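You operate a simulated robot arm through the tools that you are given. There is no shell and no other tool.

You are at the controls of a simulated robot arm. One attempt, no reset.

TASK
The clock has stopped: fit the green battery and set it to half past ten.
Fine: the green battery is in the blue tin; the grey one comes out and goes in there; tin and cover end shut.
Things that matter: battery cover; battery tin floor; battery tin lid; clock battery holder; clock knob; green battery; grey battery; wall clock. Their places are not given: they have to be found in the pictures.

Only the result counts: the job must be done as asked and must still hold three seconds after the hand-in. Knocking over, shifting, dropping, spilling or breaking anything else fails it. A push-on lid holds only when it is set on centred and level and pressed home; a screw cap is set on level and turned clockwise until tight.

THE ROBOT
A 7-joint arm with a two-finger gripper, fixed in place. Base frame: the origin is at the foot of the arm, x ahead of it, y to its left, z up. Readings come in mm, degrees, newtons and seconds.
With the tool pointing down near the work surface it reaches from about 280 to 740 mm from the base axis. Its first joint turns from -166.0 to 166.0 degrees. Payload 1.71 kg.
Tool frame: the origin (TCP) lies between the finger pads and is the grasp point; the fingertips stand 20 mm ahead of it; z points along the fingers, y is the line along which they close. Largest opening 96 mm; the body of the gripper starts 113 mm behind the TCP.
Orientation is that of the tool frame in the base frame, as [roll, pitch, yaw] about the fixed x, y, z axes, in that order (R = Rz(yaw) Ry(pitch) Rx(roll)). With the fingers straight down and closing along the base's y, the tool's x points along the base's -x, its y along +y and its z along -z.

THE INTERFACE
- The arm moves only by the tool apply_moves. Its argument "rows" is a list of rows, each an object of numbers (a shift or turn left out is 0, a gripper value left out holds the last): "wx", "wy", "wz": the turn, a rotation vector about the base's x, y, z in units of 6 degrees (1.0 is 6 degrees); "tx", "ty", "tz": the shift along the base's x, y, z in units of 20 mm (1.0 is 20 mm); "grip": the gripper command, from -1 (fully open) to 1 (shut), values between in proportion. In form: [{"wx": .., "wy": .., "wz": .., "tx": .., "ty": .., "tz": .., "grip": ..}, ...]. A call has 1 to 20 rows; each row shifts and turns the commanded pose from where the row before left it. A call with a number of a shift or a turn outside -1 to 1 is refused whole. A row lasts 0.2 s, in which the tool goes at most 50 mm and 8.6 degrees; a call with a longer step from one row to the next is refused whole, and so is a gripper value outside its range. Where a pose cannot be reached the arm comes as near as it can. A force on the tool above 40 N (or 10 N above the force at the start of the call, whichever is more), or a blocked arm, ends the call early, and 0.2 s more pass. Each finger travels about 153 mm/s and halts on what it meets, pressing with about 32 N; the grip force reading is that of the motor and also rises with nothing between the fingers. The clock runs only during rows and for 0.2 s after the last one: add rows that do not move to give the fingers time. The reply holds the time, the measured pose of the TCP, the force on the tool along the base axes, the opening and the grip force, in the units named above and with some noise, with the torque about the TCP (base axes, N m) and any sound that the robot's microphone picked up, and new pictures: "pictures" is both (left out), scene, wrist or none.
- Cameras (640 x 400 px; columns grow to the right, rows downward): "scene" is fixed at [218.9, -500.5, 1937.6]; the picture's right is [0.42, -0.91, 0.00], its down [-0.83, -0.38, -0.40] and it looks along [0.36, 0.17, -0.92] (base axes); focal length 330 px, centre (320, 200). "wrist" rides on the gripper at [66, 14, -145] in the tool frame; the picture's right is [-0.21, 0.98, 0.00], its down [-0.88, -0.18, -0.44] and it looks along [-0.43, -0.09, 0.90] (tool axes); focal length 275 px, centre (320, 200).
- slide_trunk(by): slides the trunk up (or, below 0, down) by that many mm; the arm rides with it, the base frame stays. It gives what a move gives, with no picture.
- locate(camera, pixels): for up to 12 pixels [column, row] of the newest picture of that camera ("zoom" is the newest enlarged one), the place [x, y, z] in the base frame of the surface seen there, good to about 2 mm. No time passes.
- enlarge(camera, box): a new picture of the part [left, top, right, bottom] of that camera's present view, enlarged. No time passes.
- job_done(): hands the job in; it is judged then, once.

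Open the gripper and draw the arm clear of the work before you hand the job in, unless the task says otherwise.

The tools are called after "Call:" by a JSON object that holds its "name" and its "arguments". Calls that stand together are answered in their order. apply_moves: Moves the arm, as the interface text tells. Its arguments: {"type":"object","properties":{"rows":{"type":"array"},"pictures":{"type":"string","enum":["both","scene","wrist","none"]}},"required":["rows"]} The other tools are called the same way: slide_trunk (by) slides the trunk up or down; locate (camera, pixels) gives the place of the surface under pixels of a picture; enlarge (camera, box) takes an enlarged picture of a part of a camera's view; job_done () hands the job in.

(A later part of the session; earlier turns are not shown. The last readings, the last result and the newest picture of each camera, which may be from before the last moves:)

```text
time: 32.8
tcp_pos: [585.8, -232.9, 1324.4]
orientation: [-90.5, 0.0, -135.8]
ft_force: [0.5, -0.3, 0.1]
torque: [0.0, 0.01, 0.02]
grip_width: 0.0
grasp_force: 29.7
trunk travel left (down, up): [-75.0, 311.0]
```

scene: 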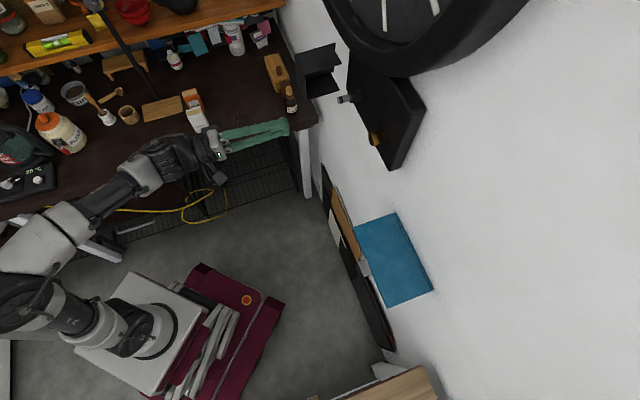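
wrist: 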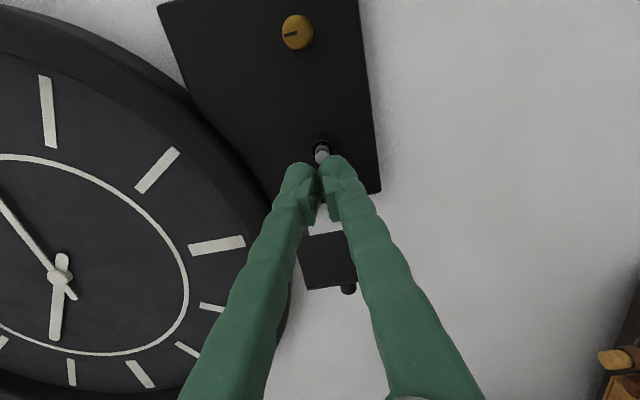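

Cover stays open. Lowering the trunk the remaining 75 mm.

Call:
{"name": "slide_trunk", "arguments": {"by": -75}}

```text
time: 33.9
tcp_pos: [587.4, -231.8, 1250.9]
orientation: [-90.6, 0.1, -136.0]
ft_force: [0.4, -0.5, 0.6]
torque: [-0.02, 0.02, -0.03]
grip_width: 0.0
grasp_force: 29.4
trunk travel left (down, up): [0.0, 386.0]
```

Now I travel right along the wall to in front of the tin (u≈−72), pitching the tool 30° down on the way.

Call:
{"name": "apply_moves", "arguments": {"rows": [{"tx": -0.93, "ty": -0.83, "tz": -0.3, "wx": 0.272, "wy": 0.272}, {"tx": -0.93, "ty": -0.83, "tz": -0.3, "wx": 0.272, "wy": 0.272}, {"tx": -0.93, "ty": -0.83, "tz": -0.3, "wx": 0.272, "wy": 0.272}, {"tx": -0.93, "ty": -0.83, "tz": -0.3, "wx": 0.272, "wy": 0.272}, {"tx": -0.93, "ty": -0.83, "tz": -0.3, "wx": 0.272, "wy": 0.272}, {"tx": -0.93, "ty": -0.83, "tz": -0.3, "wx": 0.272, "wy": 0.272}, {"tx": -0.93, "ty": -0.83, "tz": -0.3, "wx": 0.272, "wy": 0.272}, {"tx": -0.93, "ty": -0.83, "tz": -0.3, "wx": 0.272, "wy": 0.272}, {"tx": -0.93, "ty": -0.83, "tz": -0.3, "wx": 0.272, "wy": 0.272}, {"tx": -0.93, "ty": -0.83, "tz": -0.3, "wx": 0.272, "wy": 0.272}, {"tx": -0.93, "ty": -0.83, "tz": -0.3, "wx": 0.272, "wy": 0.272}, {"tx": -0.93, "ty": -0.83, "tz": -0.3, "wx": 0.272, "wy": 0.272}, {"tx": -0.93, "ty": -0.83, "tz": -0.3, "wx": 0.272, "wy": 0.272}, {}], "pictures": "both"}}

```text
time: 36.9
tcp_pos: [345.8, -448.7, 1172.5]
orientation: [-120.5, -0.7, -135.8]
ft_force: [-0.3, 0.0, 0.5]
torque: [0.02, -0.06, 0.04]
grip_width: 0.0
grasp_force: 29.8
trunk travel left (down, up): [0.0, 386.0]
```

scene: 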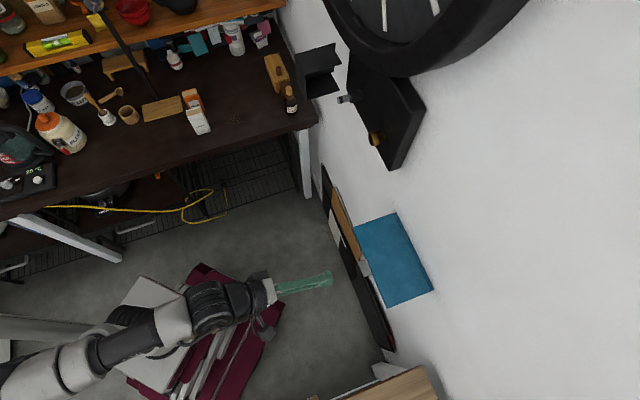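
wrist: 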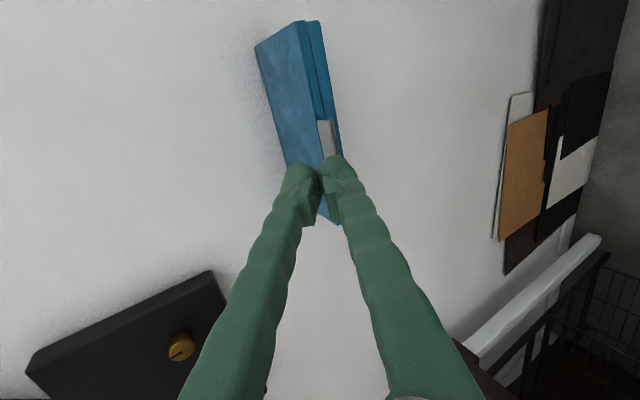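

I'm in front of the tin (u≈−73). Zooming in on the tin in the wrist view (image up = world right, image left = world up).

Call:
{"name": "enlarge", "arguments": {"camera": "wrist", "box": [230, 10, 380, 170]}}

Call:
{"name": "locate", "arguments": {"camera": "wrist", "pixels": [[258, 48], [298, 24], [303, 22], [320, 22], [316, 80], [326, 80], [318, 121], [334, 122], [340, 152], [326, 155], [337, 120], [290, 120]]}}

```text
2.50 times, centred on (305, 90) of wrist
```

zoom: 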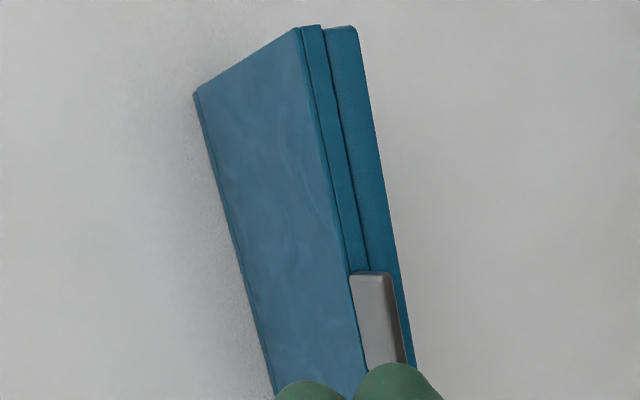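

```text
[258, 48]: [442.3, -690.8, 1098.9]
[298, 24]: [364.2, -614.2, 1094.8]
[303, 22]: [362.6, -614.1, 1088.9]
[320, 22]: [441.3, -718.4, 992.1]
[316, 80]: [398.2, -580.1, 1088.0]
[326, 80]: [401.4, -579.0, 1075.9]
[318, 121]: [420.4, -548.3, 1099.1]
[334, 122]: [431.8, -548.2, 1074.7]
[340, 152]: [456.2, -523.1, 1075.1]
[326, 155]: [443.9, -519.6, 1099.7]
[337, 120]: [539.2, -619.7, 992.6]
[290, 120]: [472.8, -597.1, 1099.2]
```

I need the tin's body height and tab thickness; locating more points in this zoom.

Call:
{"name": "locate", "arguments": {"camera": "zoom", "pixels": [[345, 60], [352, 60], [360, 100], [368, 130], [380, 200], [386, 240], [330, 60], [340, 130], [355, 300], [380, 300], [392, 300], [400, 340]]}}

Call:
{"name": "enlarge", "arguments": {"camera": "wrist", "box": [300, 110, 360, 170]}}

```text
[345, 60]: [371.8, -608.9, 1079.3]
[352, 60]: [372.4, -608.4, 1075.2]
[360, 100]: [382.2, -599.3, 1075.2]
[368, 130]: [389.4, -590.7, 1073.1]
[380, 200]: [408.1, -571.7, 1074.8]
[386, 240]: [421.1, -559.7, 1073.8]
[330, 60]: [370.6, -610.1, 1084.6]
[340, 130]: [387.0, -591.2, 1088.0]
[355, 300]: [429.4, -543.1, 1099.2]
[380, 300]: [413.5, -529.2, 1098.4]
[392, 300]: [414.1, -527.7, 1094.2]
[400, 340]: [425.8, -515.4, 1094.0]
```

```text
6.67 times, centred on (330, 140) of wrist
```

zoom: 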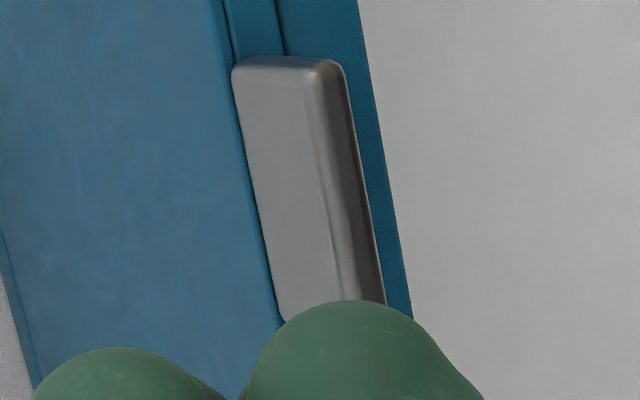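

Tab: horizontal plate d 666–690, u −91…−52, z ≈1091–1099; the tin body is only ~28 mm tall and fixed at the wall. I go below and in front of the tab with closed fingers, pitch ~25°, to lift it from underneath.

Call:
{"name": "apply_moves", "arguments": {"rows": [{"tx": 0.283, "ty": -0.283, "tz": -0.8, "wx": -0.108, "wy": -0.108}, {"tx": 0.283, "ty": -0.283, "tz": -0.8, "wx": -0.108, "wy": -0.108}, {"tx": 0.283, "ty": -0.283, "tz": -0.8, "wx": -0.108, "wy": -0.108}, {"tx": 0.283, "ty": -0.283, "tz": -0.8, "wx": -0.108, "wy": -0.108}, {"tx": 0.283, "ty": -0.283, "tz": -0.8, "wx": -0.108, "wy": -0.108}, {"tx": 0.283, "ty": -0.283, "tz": -0.8, "wx": -0.108, "wy": -0.108}, {}], "pictures": "wrist"}}

```text
time: 38.5
tcp_pos: [383.6, -485.4, 1073.9]
orientation: [-114.9, -0.5, -136.0]
ft_force: [0.2, -1.2, -0.2]
torque: [-0.03, 0.0, 0.02]
grip_width: 0.2
grasp_force: 29.2
trunk travel left (down, up): [0.0, 386.0]
```

wrist: 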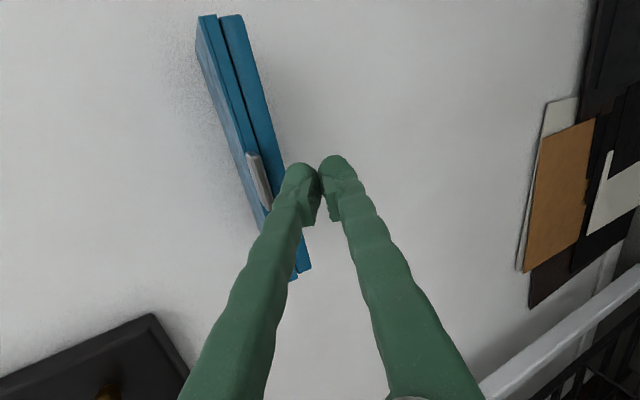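

TCP is now at d≈614, z≈1074, below tab level. I advance 42 mm so the fingertips are under the tab.

Call:
{"name": "apply_moves", "arguments": {"rows": [{"tx": 0.5, "ty": -0.5, "tz": 0.03}, {"tx": 0.5, "ty": -0.5, "tz": 0.03}, {"tx": 0.5, "ty": -0.5, "tz": 0.03}, {}], "pictures": "wrist"}}

Call:
{"name": "enlarge", "arguments": {"camera": "wrist", "box": [210, 80, 370, 260]}}

```text
time: 39.6
tcp_pos: [400.2, -514.2, 1078.1]
orientation: [-114.1, 0.1, -136.1]
ft_force: [0.0, 0.2, 0.0]
torque: [-0.01, 0.01, 0.01]
grip_width: 0.0
grasp_force: 29.7
trunk travel left (down, up): [0.0, 386.0]
stopped in row 4: the arm was blocked; the commanded pose is now the measured one
```

wrist: 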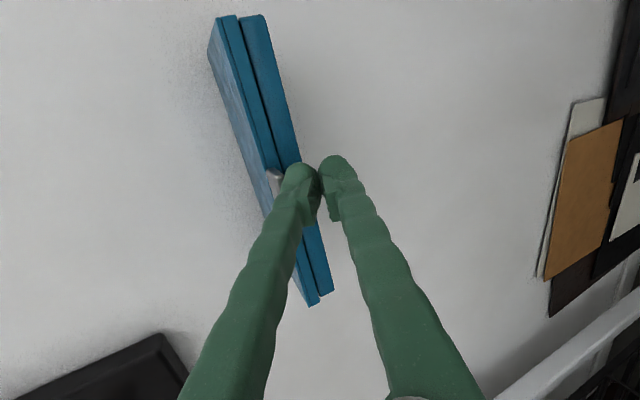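

```text
2.22 times, centred on (290, 170) of wrist
```

zoom: 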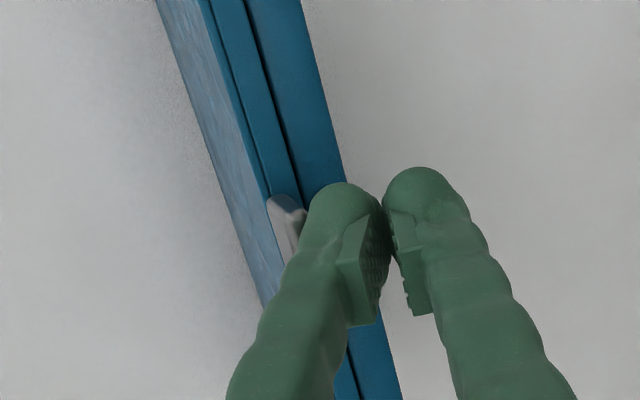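

The arm was blocked with no tool force, so it may be a link or joint limit. I'll look at the scene.

Call:
{"name": "apply_moves", "arguments": {"rows": [{}], "pictures": "scene"}}

Call:
{"name": "enlarge", "arguments": {"camera": "scene", "box": [0, 200, 320, 400]}}

Call:
{"name": "enlarge", "arguments": {"camera": "scene", "box": [280, 190, 440, 310]}}

```text
time: 39.9
tcp_pos: [387.3, -515.7, 1082.6]
orientation: [-113.5, 0.7, -136.2]
ft_force: [-0.2, 0.4, -0.1]
torque: [0.01, 0.0, 0.07]
grip_width: 0.0
grasp_force: 29.8
trunk travel left (down, up): [0.0, 386.0]
stopped in row 1: the arm was blocked; the commanded pose is now the measured one
```

scene: 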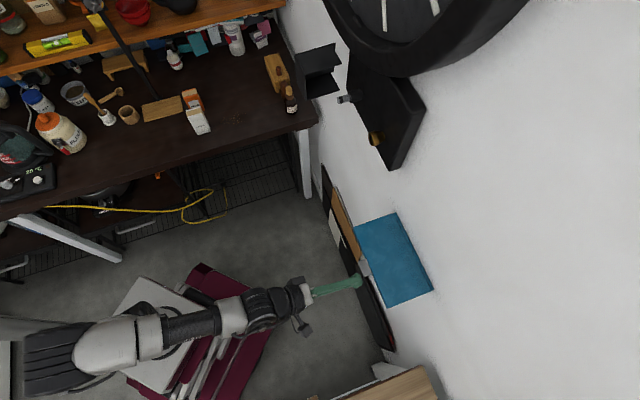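

```text
2.00 times, centred on (160, 300) of scene
```

zoom: 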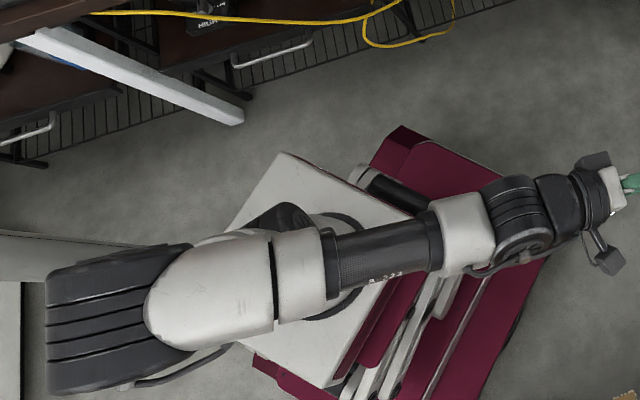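

```text
3.33 times, centred on (360, 250) of scene
```

zoom: 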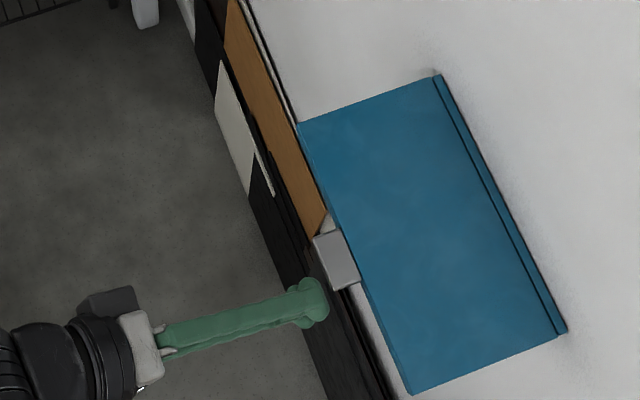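

The tool drifts slightly each time, so something holds a link. I locate points along the arm to understand its posture.

Call:
{"name": "locate", "arguments": {"camera": "scene", "pixels": [[50, 360], [100, 345], [150, 338], [190, 328], [235, 315], [265, 307], [300, 322], [20, 330], [10, 370], [150, 290], [100, 318], [170, 300]]}}

```text
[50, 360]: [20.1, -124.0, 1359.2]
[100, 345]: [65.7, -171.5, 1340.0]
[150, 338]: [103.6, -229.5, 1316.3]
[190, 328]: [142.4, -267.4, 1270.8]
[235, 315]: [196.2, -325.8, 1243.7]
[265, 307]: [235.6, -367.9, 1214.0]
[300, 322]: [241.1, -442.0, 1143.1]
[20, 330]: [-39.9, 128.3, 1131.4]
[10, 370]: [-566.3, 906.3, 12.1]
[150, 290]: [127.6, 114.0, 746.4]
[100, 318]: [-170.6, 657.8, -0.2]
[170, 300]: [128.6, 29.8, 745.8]
```

The elbow/wrist posture suggests joint 6 is at its limit with this shallow pitch. I back off and steepen the pitch to 40°, recentering on the tab (u≈−72).

Call:
{"name": "apply_moves", "arguments": {"rows": [{"tx": -0.134, "ty": 0.403, "tz": -0.08, "wx": 0.39, "wy": 0.39}, {"tx": -0.134, "ty": 0.403, "tz": -0.08, "wx": 0.39, "wy": 0.39}, {"tx": -0.134, "ty": 0.403, "tz": -0.08, "wx": 0.39, "wy": 0.39}, {"tx": -0.134, "ty": 0.403, "tz": -0.08, "wx": 0.39, "wy": 0.39}, {"tx": -0.134, "ty": 0.403, "tz": -0.08, "wx": 0.39, "wy": 0.39}, {}], "pictures": "scene"}}

```text
time: 41.3
tcp_pos: [376.7, -475.3, 1075.6]
orientation: [-130.0, 0.2, -136.4]
ft_force: [0.6, 0.1, 0.1]
torque: [-0.01, 0.0, -0.01]
grip_width: 0.0
grasp_force: 29.5
trunk travel left (down, up): [0.0, 386.0]
```

scene: 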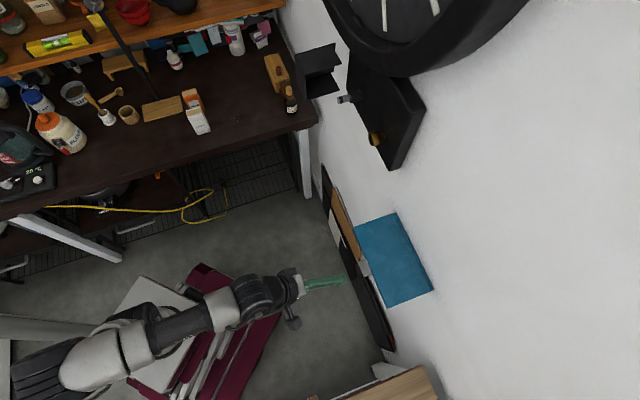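

Pitch 40° reached freely. Advance 55 mm at z≈1074 to bring the fingertips beneath the tab.

Call:
{"name": "apply_moves", "arguments": {"rows": [{"tx": 0.469, "ty": -0.504, "tz": -0.02}, {"tx": 0.469, "ty": -0.504, "tz": -0.02}, {"tx": 0.469, "ty": -0.504, "tz": -0.02}, {"tx": 0.469, "ty": -0.504, "tz": -0.02}, {}], "pictures": "both"}}

Call:
{"name": "enlarge", "arguments": {"camera": "scene", "box": [300, 200, 440, 310]}}

```text
time: 42.5
tcp_pos: [412.6, -513.5, 1073.2]
orientation: [-130.1, 0.2, -136.3]
ft_force: [0.7, -0.5, -0.5]
torque: [0.01, -0.03, 0.03]
grip_width: 0.0
grasp_force: 29.9
trunk travel left (down, up): [0.0, 386.0]
```

scene: 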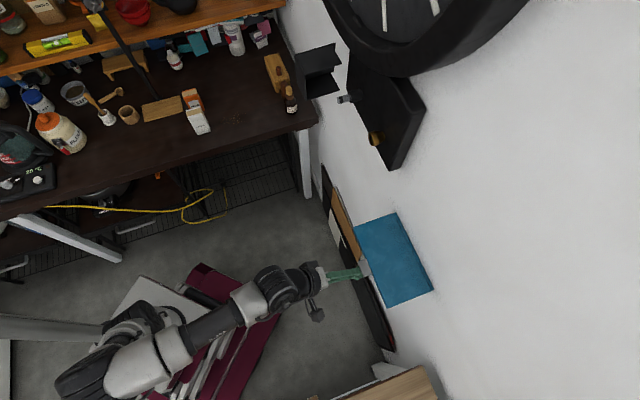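
wrist: 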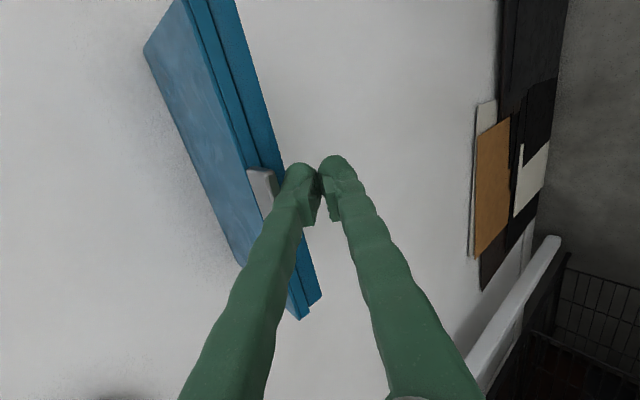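

```text
3.64 times, centred on (370, 255) of scene
```

zoom: 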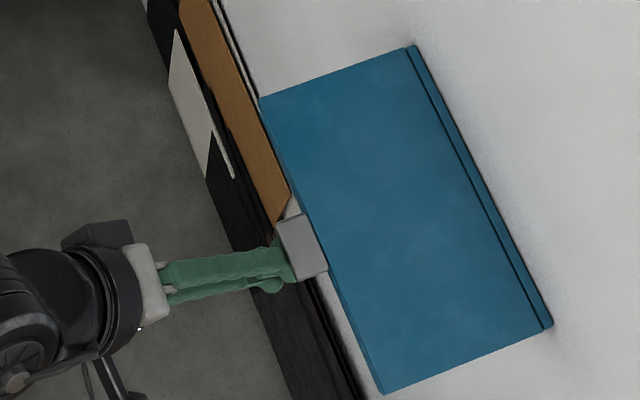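

The fingertips sit under the tab (scene zoom (300,245)). I lift along the hinge arc to ~10°, checking force.

Call:
{"name": "apply_moves", "arguments": {"rows": [{"tx": 0.057, "ty": -0.057, "tz": 0.5}, {"tx": 0.057, "ty": -0.057, "tz": 0.5}, {"tx": 0.057, "ty": -0.057, "tz": 0.5}, {}], "pictures": "both"}}

```text
time: 43.5
tcp_pos: [414.3, -518.2, 1103.1]
orientation: [-130.0, 0.3, -136.3]
ft_force: [-0.6, 1.1, -0.2]
torque: [0.0, 0.02, -0.01]
grip_width: 0.0
grasp_force: 29.6
trunk travel left (down, up): [0.0, 386.0]
```

scene: 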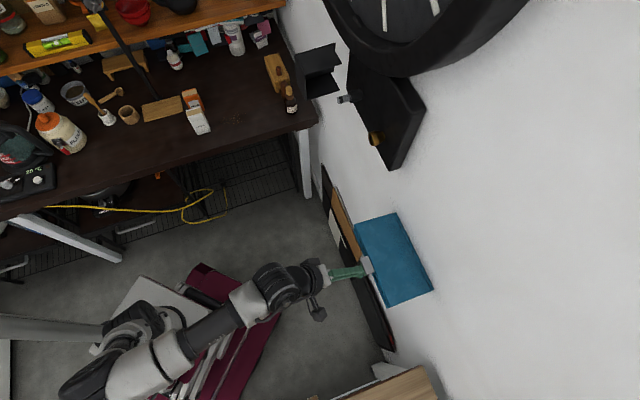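
wrist: 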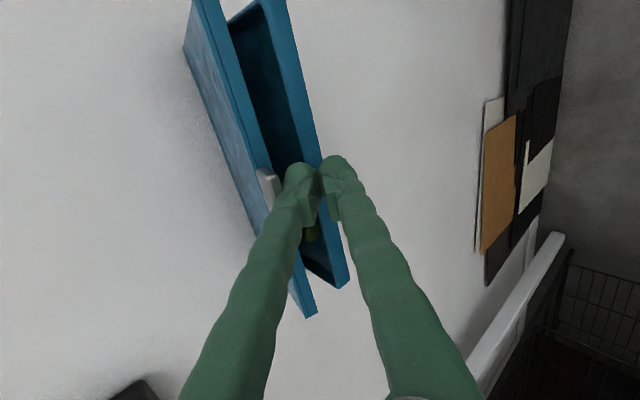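

The lid lifts easily and a green battery shows inside near wrist (312,232). I continue along the arc to ~40°.

Call:
{"name": "apply_moves", "arguments": {"rows": [{"tx": 0.117, "ty": -0.117, "tz": 0.71}, {"tx": 0.117, "ty": -0.117, "tz": 0.71}, {"tx": 0.212, "ty": -0.212, "tz": 0.56}, {"tx": 0.212, "ty": -0.212, "tz": 0.56}, {"tx": 0.258, "ty": -0.258, "tz": 0.5}, {"tx": 0.258, "ty": -0.258, "tz": 0.5}, {}], "pictures": "both"}}

```text
time: 45.1
tcp_pos: [439.8, -541.4, 1174.8]
orientation: [-130.1, 0.2, -136.4]
ft_force: [-0.2, 0.1, 0.0]
torque: [0.02, 0.0, -0.01]
grip_width: 0.0
grasp_force: 29.7
trunk travel left (down, up): [0.0, 386.0]
```

scene: 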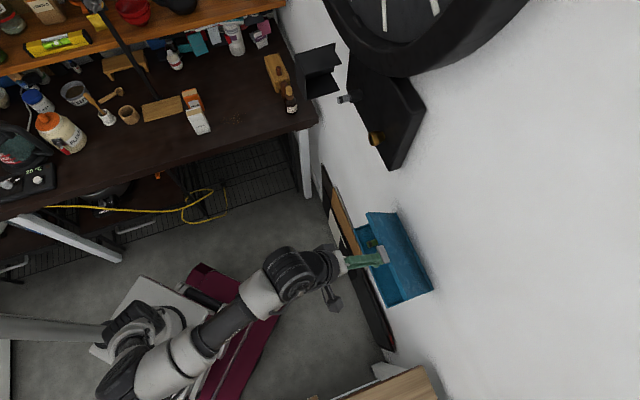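
wrist: 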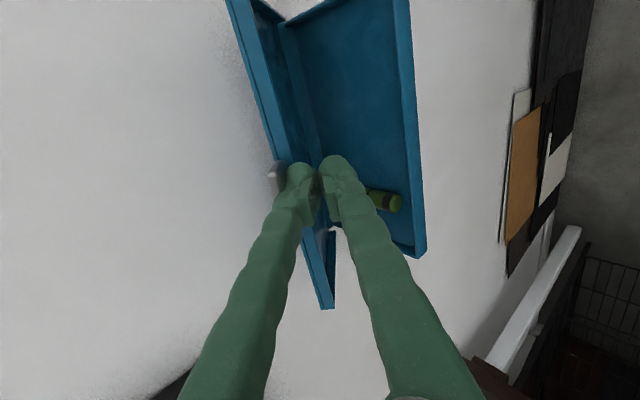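

Lid at ~40° with the green battery lying left of centre in the tin at wrist (385,200). I raise further to ~70°.

Call:
{"name": "apply_moves", "arguments": {"rows": [{"tx": 0.25, "ty": -0.25, "tz": 0.365}, {"tx": 0.25, "ty": -0.25, "tz": 0.365}, {"tx": 0.311, "ty": -0.311, "tz": 0.3}, {"tx": 0.311, "ty": -0.311, "tz": 0.3}, {"tx": 0.343, "ty": -0.343, "tz": 0.24}, {"tx": 0.343, "ty": -0.343, "tz": 0.24}, {}], "pictures": "both"}}

```text
time: 46.7
tcp_pos: [475.7, -576.1, 1211.2]
orientation: [-130.2, 0.1, -136.3]
ft_force: [0.4, -0.8, -0.5]
torque: [-0.01, 0.0, 0.01]
grip_width: 0.0
grasp_force: 29.7
trunk travel left (down, up): [0.0, 386.0]
```

scene: 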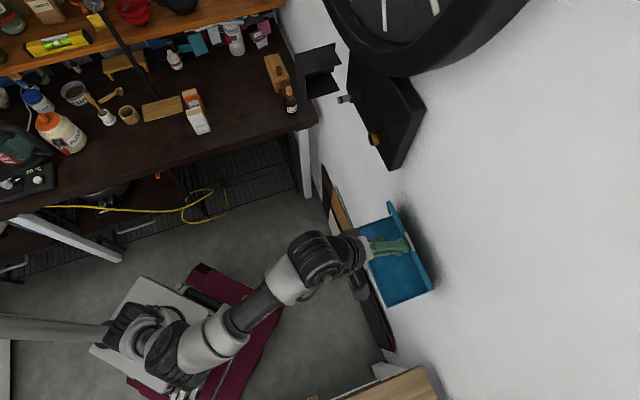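
wrist: 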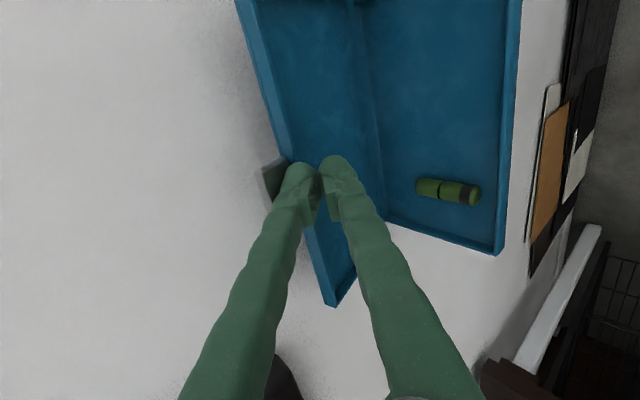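

The tin is open ~70°; the green battery lies at wrist (448,190). I test whether the lid stays by drawing the fingers back 15 mm.

Call:
{"name": "apply_moves", "arguments": {"rows": [{"tx": -0.27, "ty": 0.27}, {"tx": -0.27, "ty": 0.27}, {}, {}], "pictures": "both"}}

Call:
{"name": "locate", "arguments": {"camera": "wrist", "pixels": [[418, 187], [440, 190], [478, 197], [450, 178], [450, 204], [240, 5], [330, 303], [285, 160], [495, 250], [385, 220], [515, 10], [370, 30]]}}

```text
time: 47.7
tcp_pos: [464.7, -566.6, 1211.1]
orientation: [-130.2, 0.2, -136.1]
ft_force: [0.3, 0.4, 0.3]
torque: [0.02, -0.02, -0.03]
grip_width: 0.0
grasp_force: 29.7
trunk travel left (down, up): [0.0, 386.0]
```

scene: 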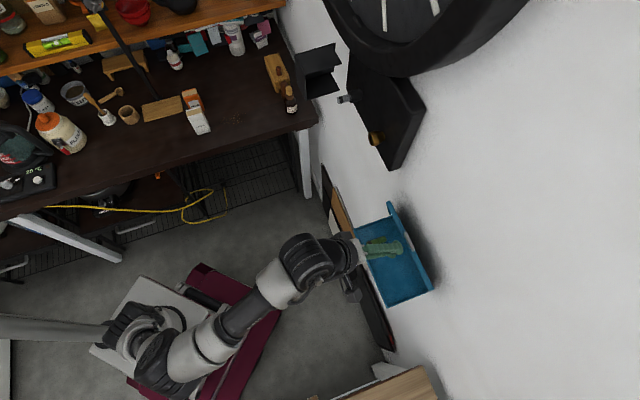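
wrist: 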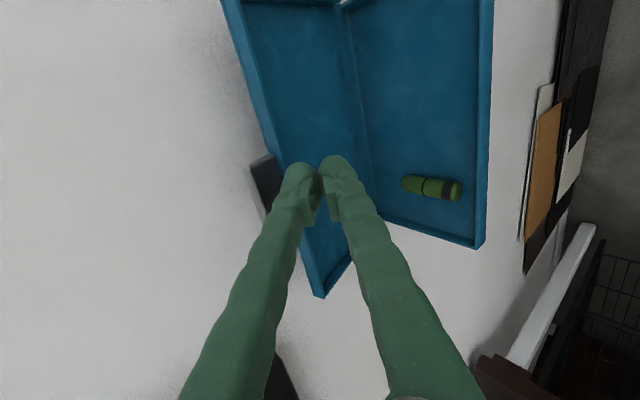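

```text
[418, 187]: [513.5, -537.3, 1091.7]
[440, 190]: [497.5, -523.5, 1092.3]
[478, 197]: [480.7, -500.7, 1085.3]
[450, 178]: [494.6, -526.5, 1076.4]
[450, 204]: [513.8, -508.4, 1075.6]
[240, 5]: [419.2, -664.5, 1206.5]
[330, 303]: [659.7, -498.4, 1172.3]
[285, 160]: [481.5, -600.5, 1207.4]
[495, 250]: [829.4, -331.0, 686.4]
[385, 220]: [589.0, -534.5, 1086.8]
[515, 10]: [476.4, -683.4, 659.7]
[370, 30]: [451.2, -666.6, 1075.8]
```

The lid holds at ~70°. I zoom in on the green battery to get its exact position.

Call:
{"name": "enlarge", "arguments": {"camera": "wrist", "box": [350, 120, 510, 260]}}

Call:
{"name": "enlarge", "arguments": {"camera": "scene", "box": [330, 190, 450, 310]}}

```text
2.86 times, centred on (430, 190) of wrist
```

zoom: 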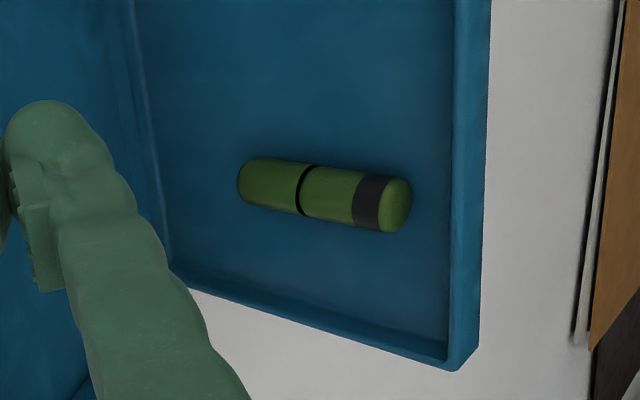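

```text
3.33 times, centred on (390, 250) of scene
```

zoom: 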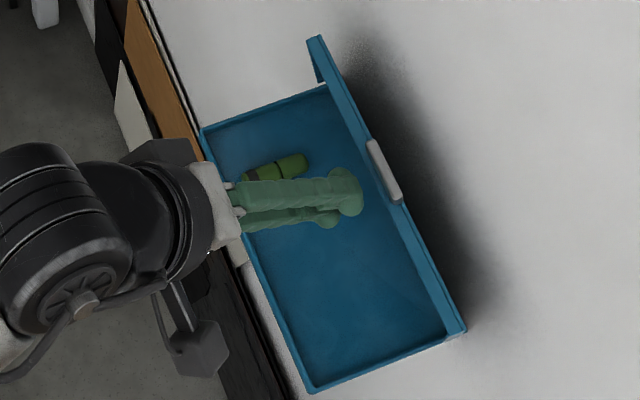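

The battery lies along d at u≈−17 on a floor at z≈1076, band end toward the robot – same way round as the grey one. I retreat 110 mm and roll the gripper +90° so the fingers close along the wall (u) direction.

Call:
{"name": "apply_moves", "arguments": {"rows": [{"tx": -0.7, "ty": 0.7}, {"tx": -0.7, "ty": 0.7}, {"tx": -0.7, "ty": 0.7}, {"tx": -0.7, "ty": 0.7}, {"tx": -0.6, "ty": 0.6, "wx": 0.5417, "wy": -0.5417, "wz": -0.643}, {"tx": -0.6, "ty": 0.6, "wx": 0.5417, "wy": -0.5417, "wz": -0.643}, {"wx": 0.5417, "wy": -0.5417, "wz": -0.643}, {"wx": 0.5417, "wy": -0.5417, "wz": -0.643}, {"wx": 0.5417, "wy": -0.5417, "wz": -0.643}, {"wx": 0.5417, "wy": -0.5417, "wz": -0.643}, {"wx": 0.5417, "wy": -0.5417, "wz": -0.643}, {"wx": 0.5417, "wy": -0.5417, "wz": -0.643}, {"wx": 0.5417, "wy": -0.5417, "wz": -0.643}, {"wx": 0.5417, "wy": -0.5417, "wz": -0.643}, {"wx": 0.5417, "wy": -0.5417, "wz": -0.643}, {"wx": 0.5417, "wy": -0.5417, "wz": -0.643}, {"wx": 0.5417, "wy": -0.5417, "wz": -0.643}, {"wx": 0.5417, "wy": -0.5417, "wz": -0.643}, {"wx": 0.5417, "wy": -0.5417, "wz": -0.643}, {}], "pictures": "both"}}

```text
time: 51.9
tcp_pos: [386.1, -486.9, 1212.5]
orientation: [178.9, 49.2, 133.4]
ft_force: [-0.7, -0.3, 0.0]
torque: [0.02, 0.02, -0.02]
grip_width: 0.0
grasp_force: 29.6
trunk travel left (down, up): [0.0, 386.0]
```

scene: 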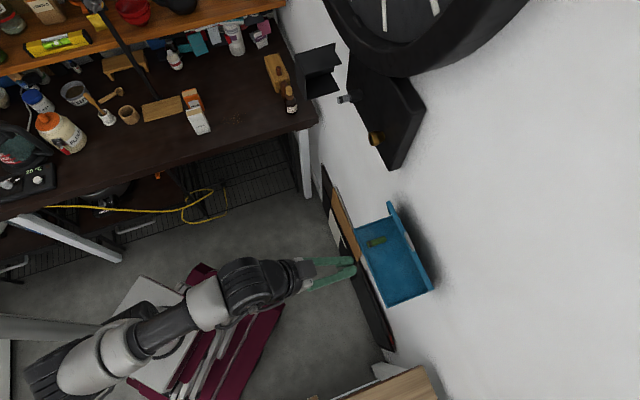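
wrist: 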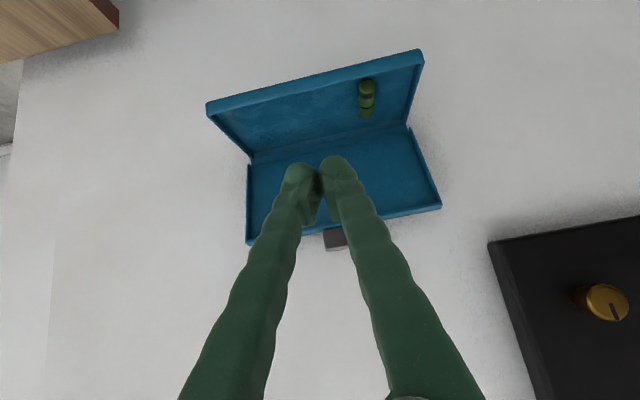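

Now the tin interior is visible with the battery at wrist (366,95). I zoom in and locate its ends.

Call:
{"name": "enlarge", "arguments": {"camera": "wrist", "box": [200, 40, 450, 260]}}

Call:
{"name": "locate", "arguments": {"camera": "wrist", "pixels": [[367, 81], [366, 88], [366, 97], [365, 107], [365, 114], [359, 100], [373, 100], [300, 110], [250, 155], [408, 124], [330, 130], [270, 150]]}}

```text
1.82 times, centred on (325, 150) of wrist
```

zoom: 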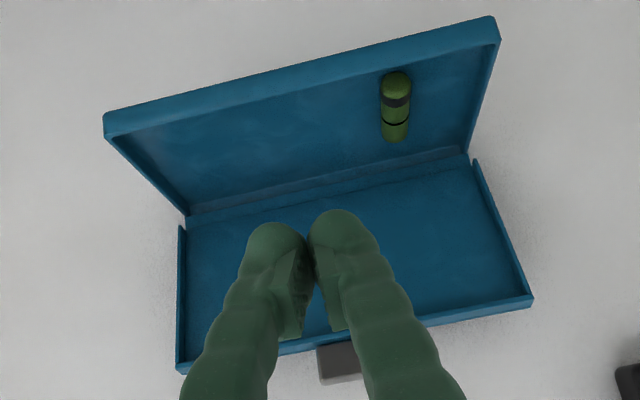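

```text
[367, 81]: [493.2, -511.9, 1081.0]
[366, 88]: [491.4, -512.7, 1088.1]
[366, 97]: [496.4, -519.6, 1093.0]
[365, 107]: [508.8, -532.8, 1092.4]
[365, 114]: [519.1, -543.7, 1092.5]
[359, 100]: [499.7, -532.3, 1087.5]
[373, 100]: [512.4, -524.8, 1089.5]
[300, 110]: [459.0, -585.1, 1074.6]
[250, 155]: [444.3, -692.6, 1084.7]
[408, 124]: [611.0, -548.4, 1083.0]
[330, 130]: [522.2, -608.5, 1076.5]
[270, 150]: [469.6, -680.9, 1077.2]
```

Green battery: axis u≈−16.5, z≈1084.5, from d≈709.5 to ≈759. Now I raise the trunk 200 mm to have reach at both the holder and the tin.

Call:
{"name": "slide_trunk", "arguments": {"by": 200}}

```text
time: 54.1
tcp_pos: [386.2, -487.1, 1411.4]
orientation: [178.9, 49.2, 133.5]
ft_force: [0.0, 0.5, -0.2]
torque: [-0.01, 0.01, -0.04]
grip_width: 0.0
grasp_force: 29.8
trunk travel left (down, up): [-200.0, 186.0]
```

Trunk raised. Now I travel to a spot above and in front of the holder (u≈277), steepening to 60° pitch and opening the fingers to ~36 mm.

Call:
{"name": "apply_moves", "arguments": {"rows": [{"tx": 0.727, "ty": 0.64, "tz": 0.053, "wx": 0.1257, "wy": 0.1257, "wz": 0.0139}, {"tx": 0.727, "ty": 0.64, "tz": 0.053, "wx": 0.1257, "wy": 0.1257, "wz": 0.0139}, {"tx": 0.727, "ty": 0.64, "tz": 0.053, "wx": 0.1257, "wy": 0.1257, "wz": 0.0139}, {"tx": 0.727, "ty": 0.64, "tz": 0.053, "wx": 0.1257, "wy": 0.1257, "wz": 0.0139}, {"tx": 0.727, "ty": 0.64, "tz": 0.053, "wx": 0.1257, "wy": 0.1257, "wz": 0.0139}, {"tx": 0.727, "ty": 0.64, "tz": 0.053, "wx": 0.1257, "wy": 0.1257, "wz": 0.0139}, {"tx": 0.727, "ty": 0.64, "tz": 0.053, "wx": 0.1257, "wy": 0.1257, "wz": 0.0139}, {"tx": 0.727, "ty": 0.64, "tz": 0.053, "wx": 0.1257, "wy": 0.1257, "wz": 0.0139}, {"tx": 0.727, "ty": 0.64, "tz": 0.053, "wx": 0.1257, "wy": 0.1257, "wz": 0.0139}, {"tx": 0.727, "ty": 0.64, "tz": 0.053, "wx": 0.1257, "wy": 0.1257, "wz": 0.0139}, {"tx": 0.727, "ty": 0.64, "tz": 0.053, "wx": 0.1257, "wy": 0.1257, "wz": 0.0139}, {"tx": 0.727, "ty": 0.64, "tz": 0.053, "wx": 0.1257, "wy": 0.1257, "wz": 0.0139}, {"tx": 0.727, "ty": 0.64, "tz": 0.053, "wx": 0.1257, "wy": 0.1257, "wz": 0.0139}, {"tx": 0.727, "ty": 0.64, "tz": 0.053, "wx": 0.1257, "wy": 0.1257, "wz": 0.0139}, {"tx": 0.727, "ty": 0.64, "tz": 0.053, "wx": 0.1257, "wy": 0.1257, "wz": 0.0139}, {"tx": 0.727, "ty": 0.64, "tz": 0.053, "wx": 0.1257, "wy": 0.1257, "wz": 0.0139}, {"tx": 0.727, "ty": 0.64, "tz": 0.053, "wx": 0.1257, "wy": 0.1257, "wz": 0.0139}, {"tx": 0.727, "ty": 0.64, "tz": 0.053, "wx": 0.1257, "wy": 0.1257, "wz": 0.0139, "grip": 0.25}, {"grip": 0.25}, {}], "pictures": "both"}}

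```text
time: 58.3
tcp_pos: [630.7, -247.9, 1416.7]
orientation: [179.3, 29.9, 135.2]
ft_force: [-0.3, 0.6, -0.1]
torque: [0.0, 0.01, 0.01]
grip_width: 36.1
grasp_force: 0.1
out of reach, approached as far as the arm can: row 17, 18
trunk travel left (down, up): [-200.0, 186.0]
```

scene: 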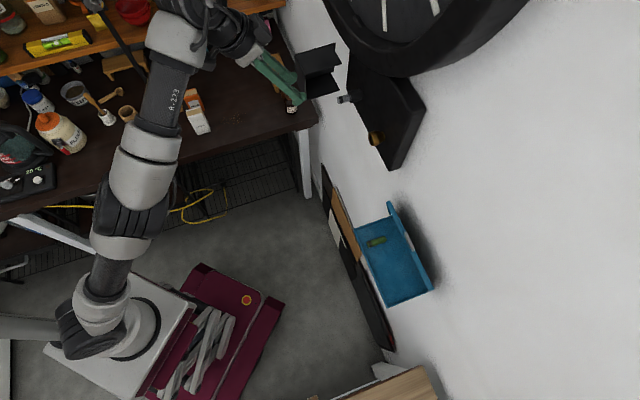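
wrist: 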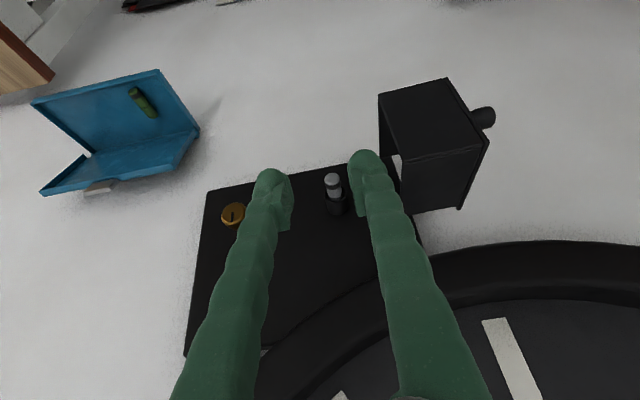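

The tool nears the holder; the battery tip is at wrist (333,182) between the open fingers' line. I zoom in to refine the battery's coordinates before approaching.

Call:
{"name": "enlarge", "arguments": {"camera": "wrist", "box": [280, 130, 400, 250]}}

Call:
{"name": "locate", "arguments": {"camera": "wrist", "pixels": [[332, 175], [332, 181], [333, 187], [333, 193], [327, 181], [338, 181], [335, 204], [329, 205], [343, 203], [380, 96], [400, 160], [447, 80]]}}

```text
3.33 times, centred on (340, 190) of wrist
```

zoom: 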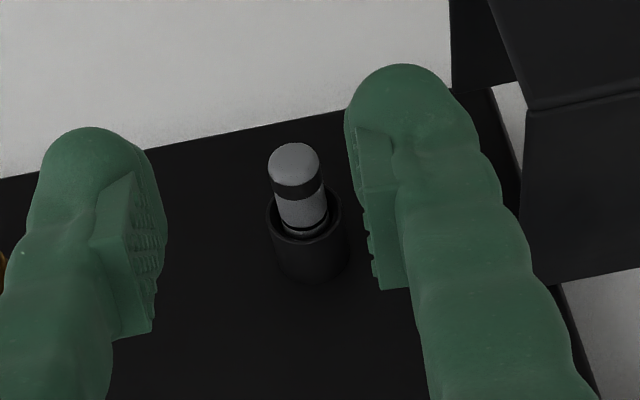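

```text
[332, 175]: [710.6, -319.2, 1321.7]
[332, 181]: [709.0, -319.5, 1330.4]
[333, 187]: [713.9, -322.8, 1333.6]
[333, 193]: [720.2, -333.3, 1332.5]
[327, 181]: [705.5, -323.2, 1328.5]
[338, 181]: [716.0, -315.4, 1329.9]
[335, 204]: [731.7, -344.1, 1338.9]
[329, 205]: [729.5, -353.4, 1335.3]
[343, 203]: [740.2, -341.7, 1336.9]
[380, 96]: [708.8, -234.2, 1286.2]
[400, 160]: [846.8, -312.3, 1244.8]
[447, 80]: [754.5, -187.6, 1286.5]
```

Battery axis confirmed at u≈276, z≈1325.5. I move to the pre-grasp point (d≈696, z≈1410) along the approach line.

Call:
{"name": "apply_moves", "arguments": {"rows": [{"tx": 0.71, "ty": -0.616, "tz": -0.0875}, {"tx": 0.71, "ty": -0.616, "tz": -0.0875}, {"tx": 0.71, "ty": -0.616, "tz": -0.0875}, {"tx": 0.71, "ty": -0.616, "tz": -0.0875}, {}], "pictures": "both"}}

```text
time: 59.5
tcp_pos: [646.9, -265.8, 1400.7]
orientation: [179.2, 29.9, 135.0]
ft_force: [-0.7, 0.0, 0.7]
torque: [-0.03, 0.06, -0.02]
grip_width: 36.0
grasp_force: 0.1
out of reach, approached as far as the arm can: row 1, 2, 3, 4
trunk travel left (down, up): [-200.0, 186.0]
```

scene: 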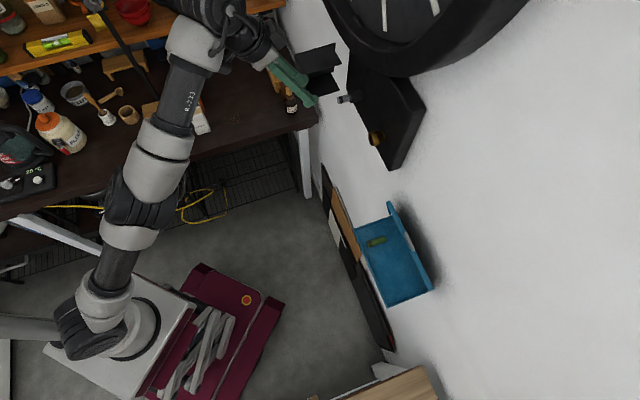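
wrist: 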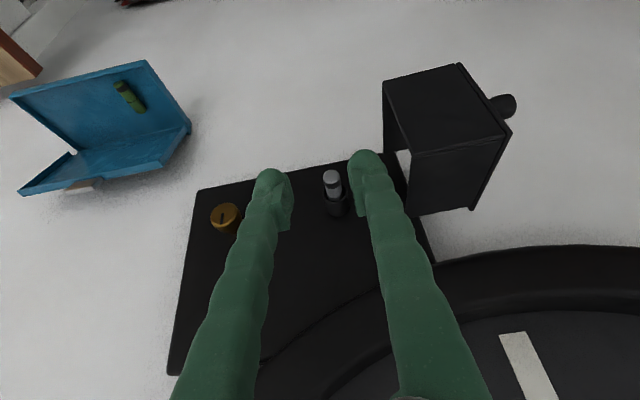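

The arm appears nearly straight and reports out of reach. I locate points along the arm to understand its true geometry.

Call:
{"name": "locate", "arguments": {"camera": "scene", "pixels": [[60, 330], [75, 325], [105, 305], [120, 265], [130, 235], [145, 205], [150, 180], [165, 140], [185, 90], [195, 40], [150, 320], [60, 365]]}}

Call:
{"name": "enlarge", "arguments": {"camera": "scene", "box": [30, 0, 330, 380]}}

```text
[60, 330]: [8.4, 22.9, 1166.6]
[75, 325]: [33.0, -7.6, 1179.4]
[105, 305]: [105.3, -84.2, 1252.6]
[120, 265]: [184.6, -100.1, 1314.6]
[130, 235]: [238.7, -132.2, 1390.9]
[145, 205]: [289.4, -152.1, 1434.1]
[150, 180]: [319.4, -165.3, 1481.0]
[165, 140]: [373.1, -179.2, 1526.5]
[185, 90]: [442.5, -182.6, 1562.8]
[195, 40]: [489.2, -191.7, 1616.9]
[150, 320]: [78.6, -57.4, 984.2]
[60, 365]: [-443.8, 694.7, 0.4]
```

```text
1.05 times, centred on (180, 190) of scene (not enlarged: the box is as wide or as high as the picture)
```

zoom: 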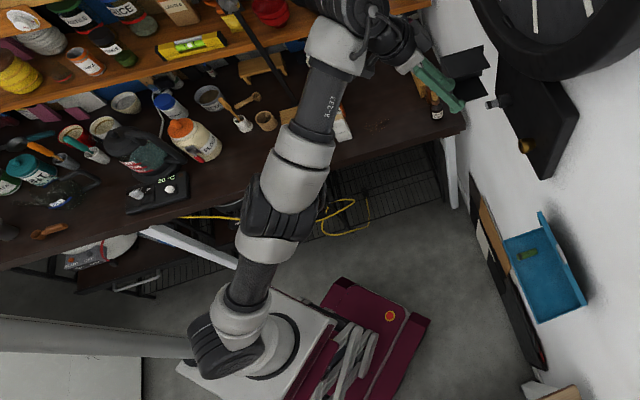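

The shoulder actually sits at z≈1120 now, so the arm is fully stretched. I raise the trunk 160 mm (TCP stays well clear of the clock rim) to regain reach.

Call:
{"name": "slide_trunk", "arguments": {"by": 160}}

```text
time: 61.3
tcp_pos: [648.8, -265.4, 1564.0]
orientation: [179.4, 29.9, 135.1]
ft_force: [0.8, 0.2, 0.1]
torque: [0.01, 0.0, -0.03]
grip_width: 36.0
grasp_force: 0.1
trunk travel left (down, up): [-360.0, 26.0]
```

Now descend to the pre-grasp point (d≈696, u≈276, z≈1410).

Call:
{"name": "apply_moves", "arguments": {"rows": [{"tz": -0.9625}, {"tz": -0.9625}, {"tz": -0.9625}, {"tz": -0.9625}, {"tx": 0.48, "ty": -0.395, "tz": -0.9625}, {"tx": 0.48, "ty": -0.395, "tz": -0.9625}, {"tx": 0.48, "ty": -0.395, "tz": -0.9625}, {"tx": 0.48, "ty": -0.395, "tz": -0.9625}, {}], "pictures": "wrist"}}

```text
time: 63.3
tcp_pos: [679.0, -295.5, 1402.0]
orientation: [179.3, 30.0, 135.1]
ft_force: [-0.2, -0.3, -0.1]
torque: [-0.01, -0.04, 0.0]
grip_width: 35.8
grasp_force: 0.0
trunk travel left (down, up): [-360.0, 26.0]
```

wrist: 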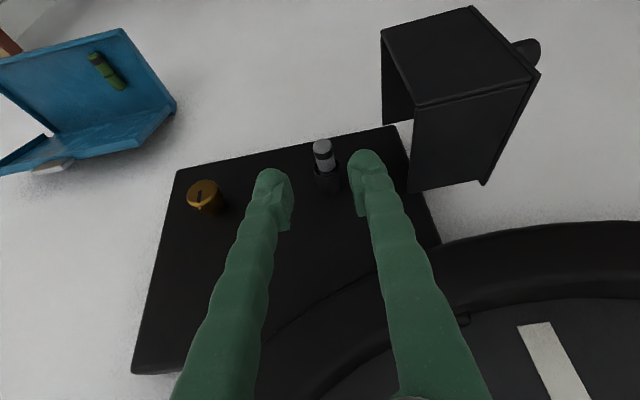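

I move in along the tool axis so the fingers straddle the grey battery.

Call:
{"name": "apply_moves", "arguments": {"rows": [{"tx": 0.594, "ty": -0.255}, {"tx": 0.31, "ty": -0.31, "tz": -0.766}, {"tx": 0.31, "ty": -0.31, "tz": -0.766}, {"tx": 0.31, "ty": -0.31, "tz": -0.766}, {"tx": 0.31, "ty": -0.31, "tz": -0.766}, {}, {}], "pictures": "both"}}

Call:
{"name": "enlarge", "arguments": {"camera": "wrist", "box": [240, 100, 420, 260]}}

```text
time: 64.9
tcp_pos: [716.5, -326.6, 1339.7]
orientation: [179.3, 29.9, 135.3]
ft_force: [0.2, -0.6, -0.6]
torque: [-0.03, -0.01, 0.02]
grip_width: 36.1
grasp_force: 0.0
trunk travel left (down, up): [-360.0, 26.0]
```

scene: 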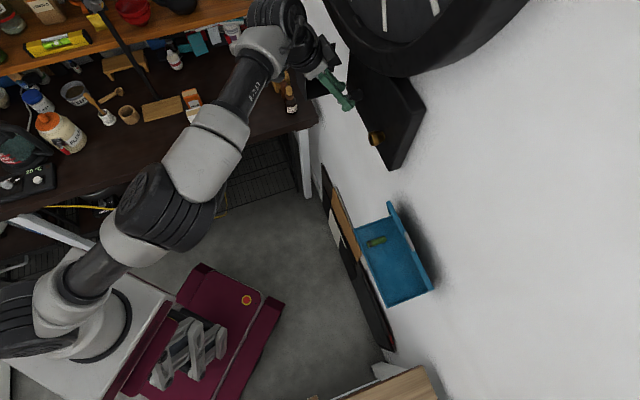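
wrist: 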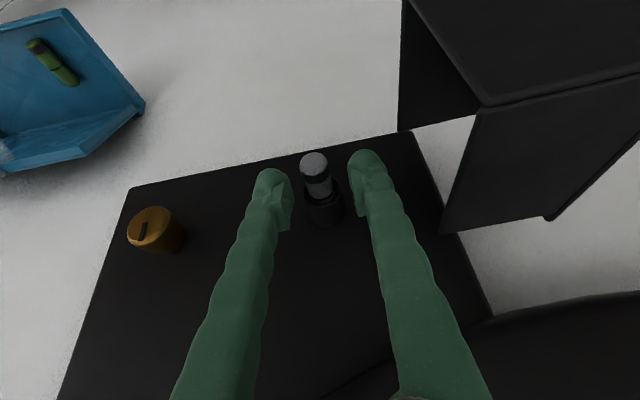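

```text
2.50 times, centred on (330, 180) of wrist
```

zoom: 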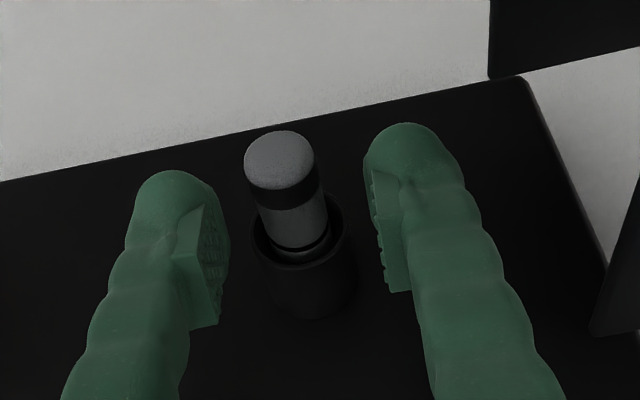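

TCP (d 737.6, u 275.7, z 1339.7) is as planned; the battery is between the pads. Closing the gripper.

Call:
{"name": "apply_moves", "arguments": {"rows": [{"grip": 1}, {"grip": 1}, {"grip": 1}], "pictures": "wrist"}}

Call:
{"name": "enlarge", "arguments": {"camera": "wrist", "box": [240, 100, 420, 260]}}

```text
time: 65.7
tcp_pos: [716.9, -327.4, 1340.1]
orientation: [179.3, 29.9, 135.1]
ft_force: [-2.6, -2.0, -2.3]
torque: [0.03, 0.04, -0.03]
grip_width: 14.7
grasp_force: 31.8
trunk travel left (down, up): [-360.0, 26.0]
```

wrist: 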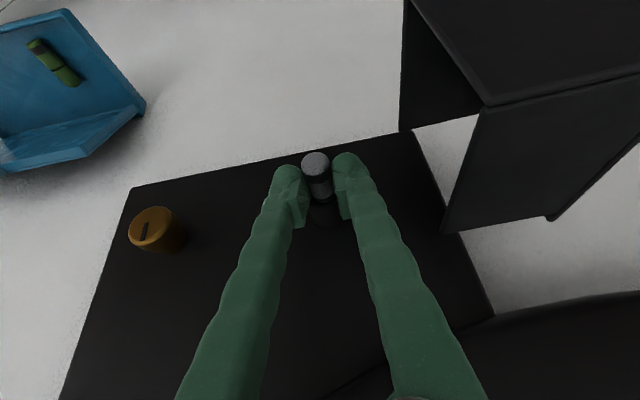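

```text
2.50 times, centred on (330, 180) of wrist
```

zoom: 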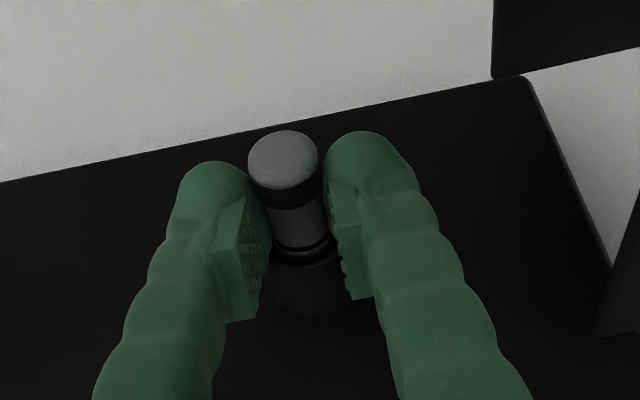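

Gripped at 14.7 mm. I pull straight out (−d) 10 mm and check.

Call:
{"name": "apply_moves", "arguments": {"rows": [{"tx": -0.177, "ty": 0.177}, {"tx": -0.177, "ty": 0.177}, {}], "pictures": "wrist"}}

Call:
{"name": "enlarge", "arguments": {"camera": "wrist", "box": [240, 100, 420, 260]}}

```text
time: 66.5
tcp_pos: [708.4, -318.0, 1339.9]
orientation: [179.2, 30.0, 135.2]
ft_force: [0.4, -0.3, 1.1]
torque: [-0.03, -0.04, -0.02]
grip_width: 14.6
grasp_force: 32.8
trunk travel left (down, up): [-360.0, 26.0]
```

wrist: 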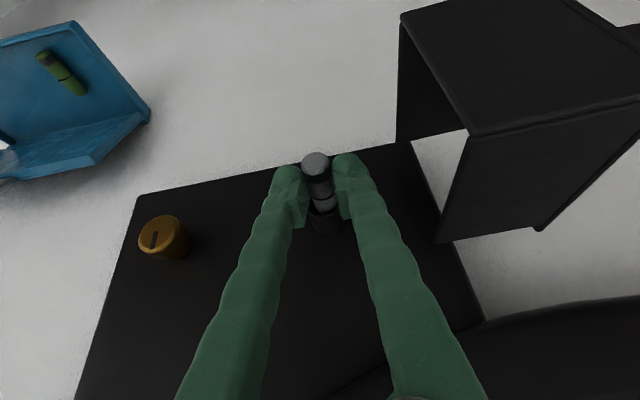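

```text
2.50 times, centred on (330, 180) of wrist
```

zoom: 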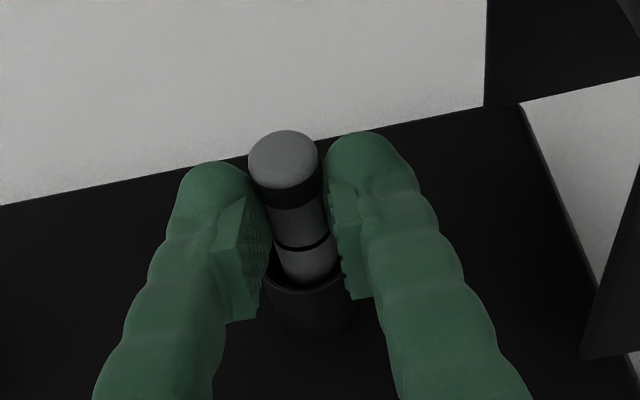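

The battery slides out with it. I continue pulling 50 mm more until it is clear of the socket.

Call:
{"name": "apply_moves", "arguments": {"rows": [{"tx": -0.354, "ty": 0.354}, {"tx": -0.354, "ty": 0.354}, {"tx": -0.354, "ty": 0.354}, {"tx": -0.354, "ty": 0.354}, {"tx": -0.354, "ty": 0.354}, {}], "pictures": "both"}}

Call:
{"name": "enlarge", "arguments": {"camera": "wrist", "box": [240, 100, 420, 260]}}

```text
time: 67.9
tcp_pos: [672.2, -282.0, 1339.4]
orientation: [179.2, 30.0, 135.1]
ft_force: [0.6, 0.1, 0.6]
torque: [-0.02, 0.01, 0.01]
grip_width: 14.2
grasp_force: 31.9
trunk travel left (down, up): [-360.0, 26.0]
```

scene: 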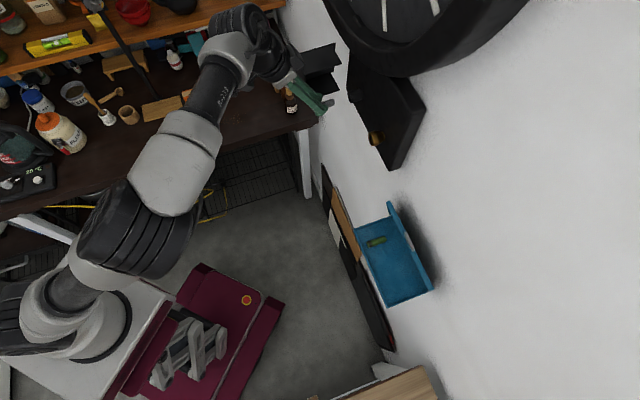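
wrist: 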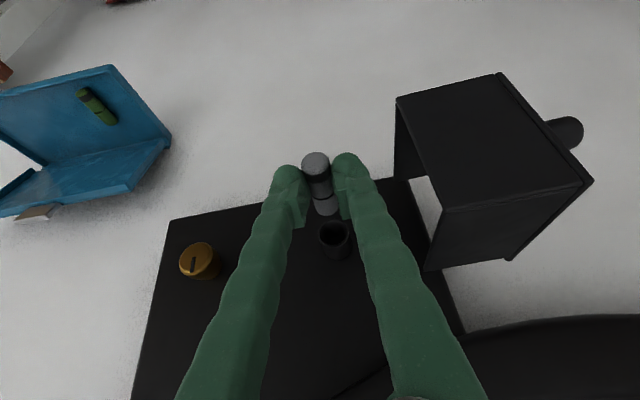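

```text
2.50 times, centred on (330, 180) of wrist
```

zoom: 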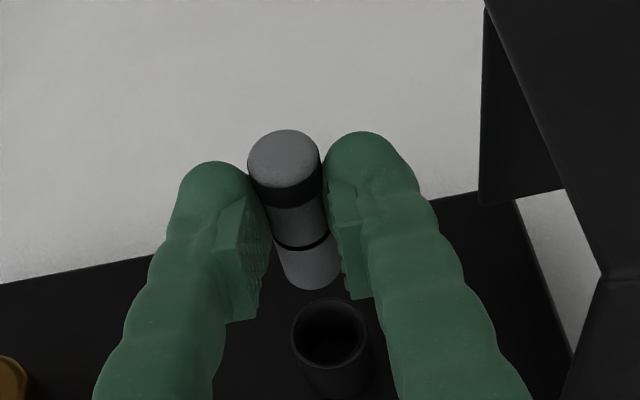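

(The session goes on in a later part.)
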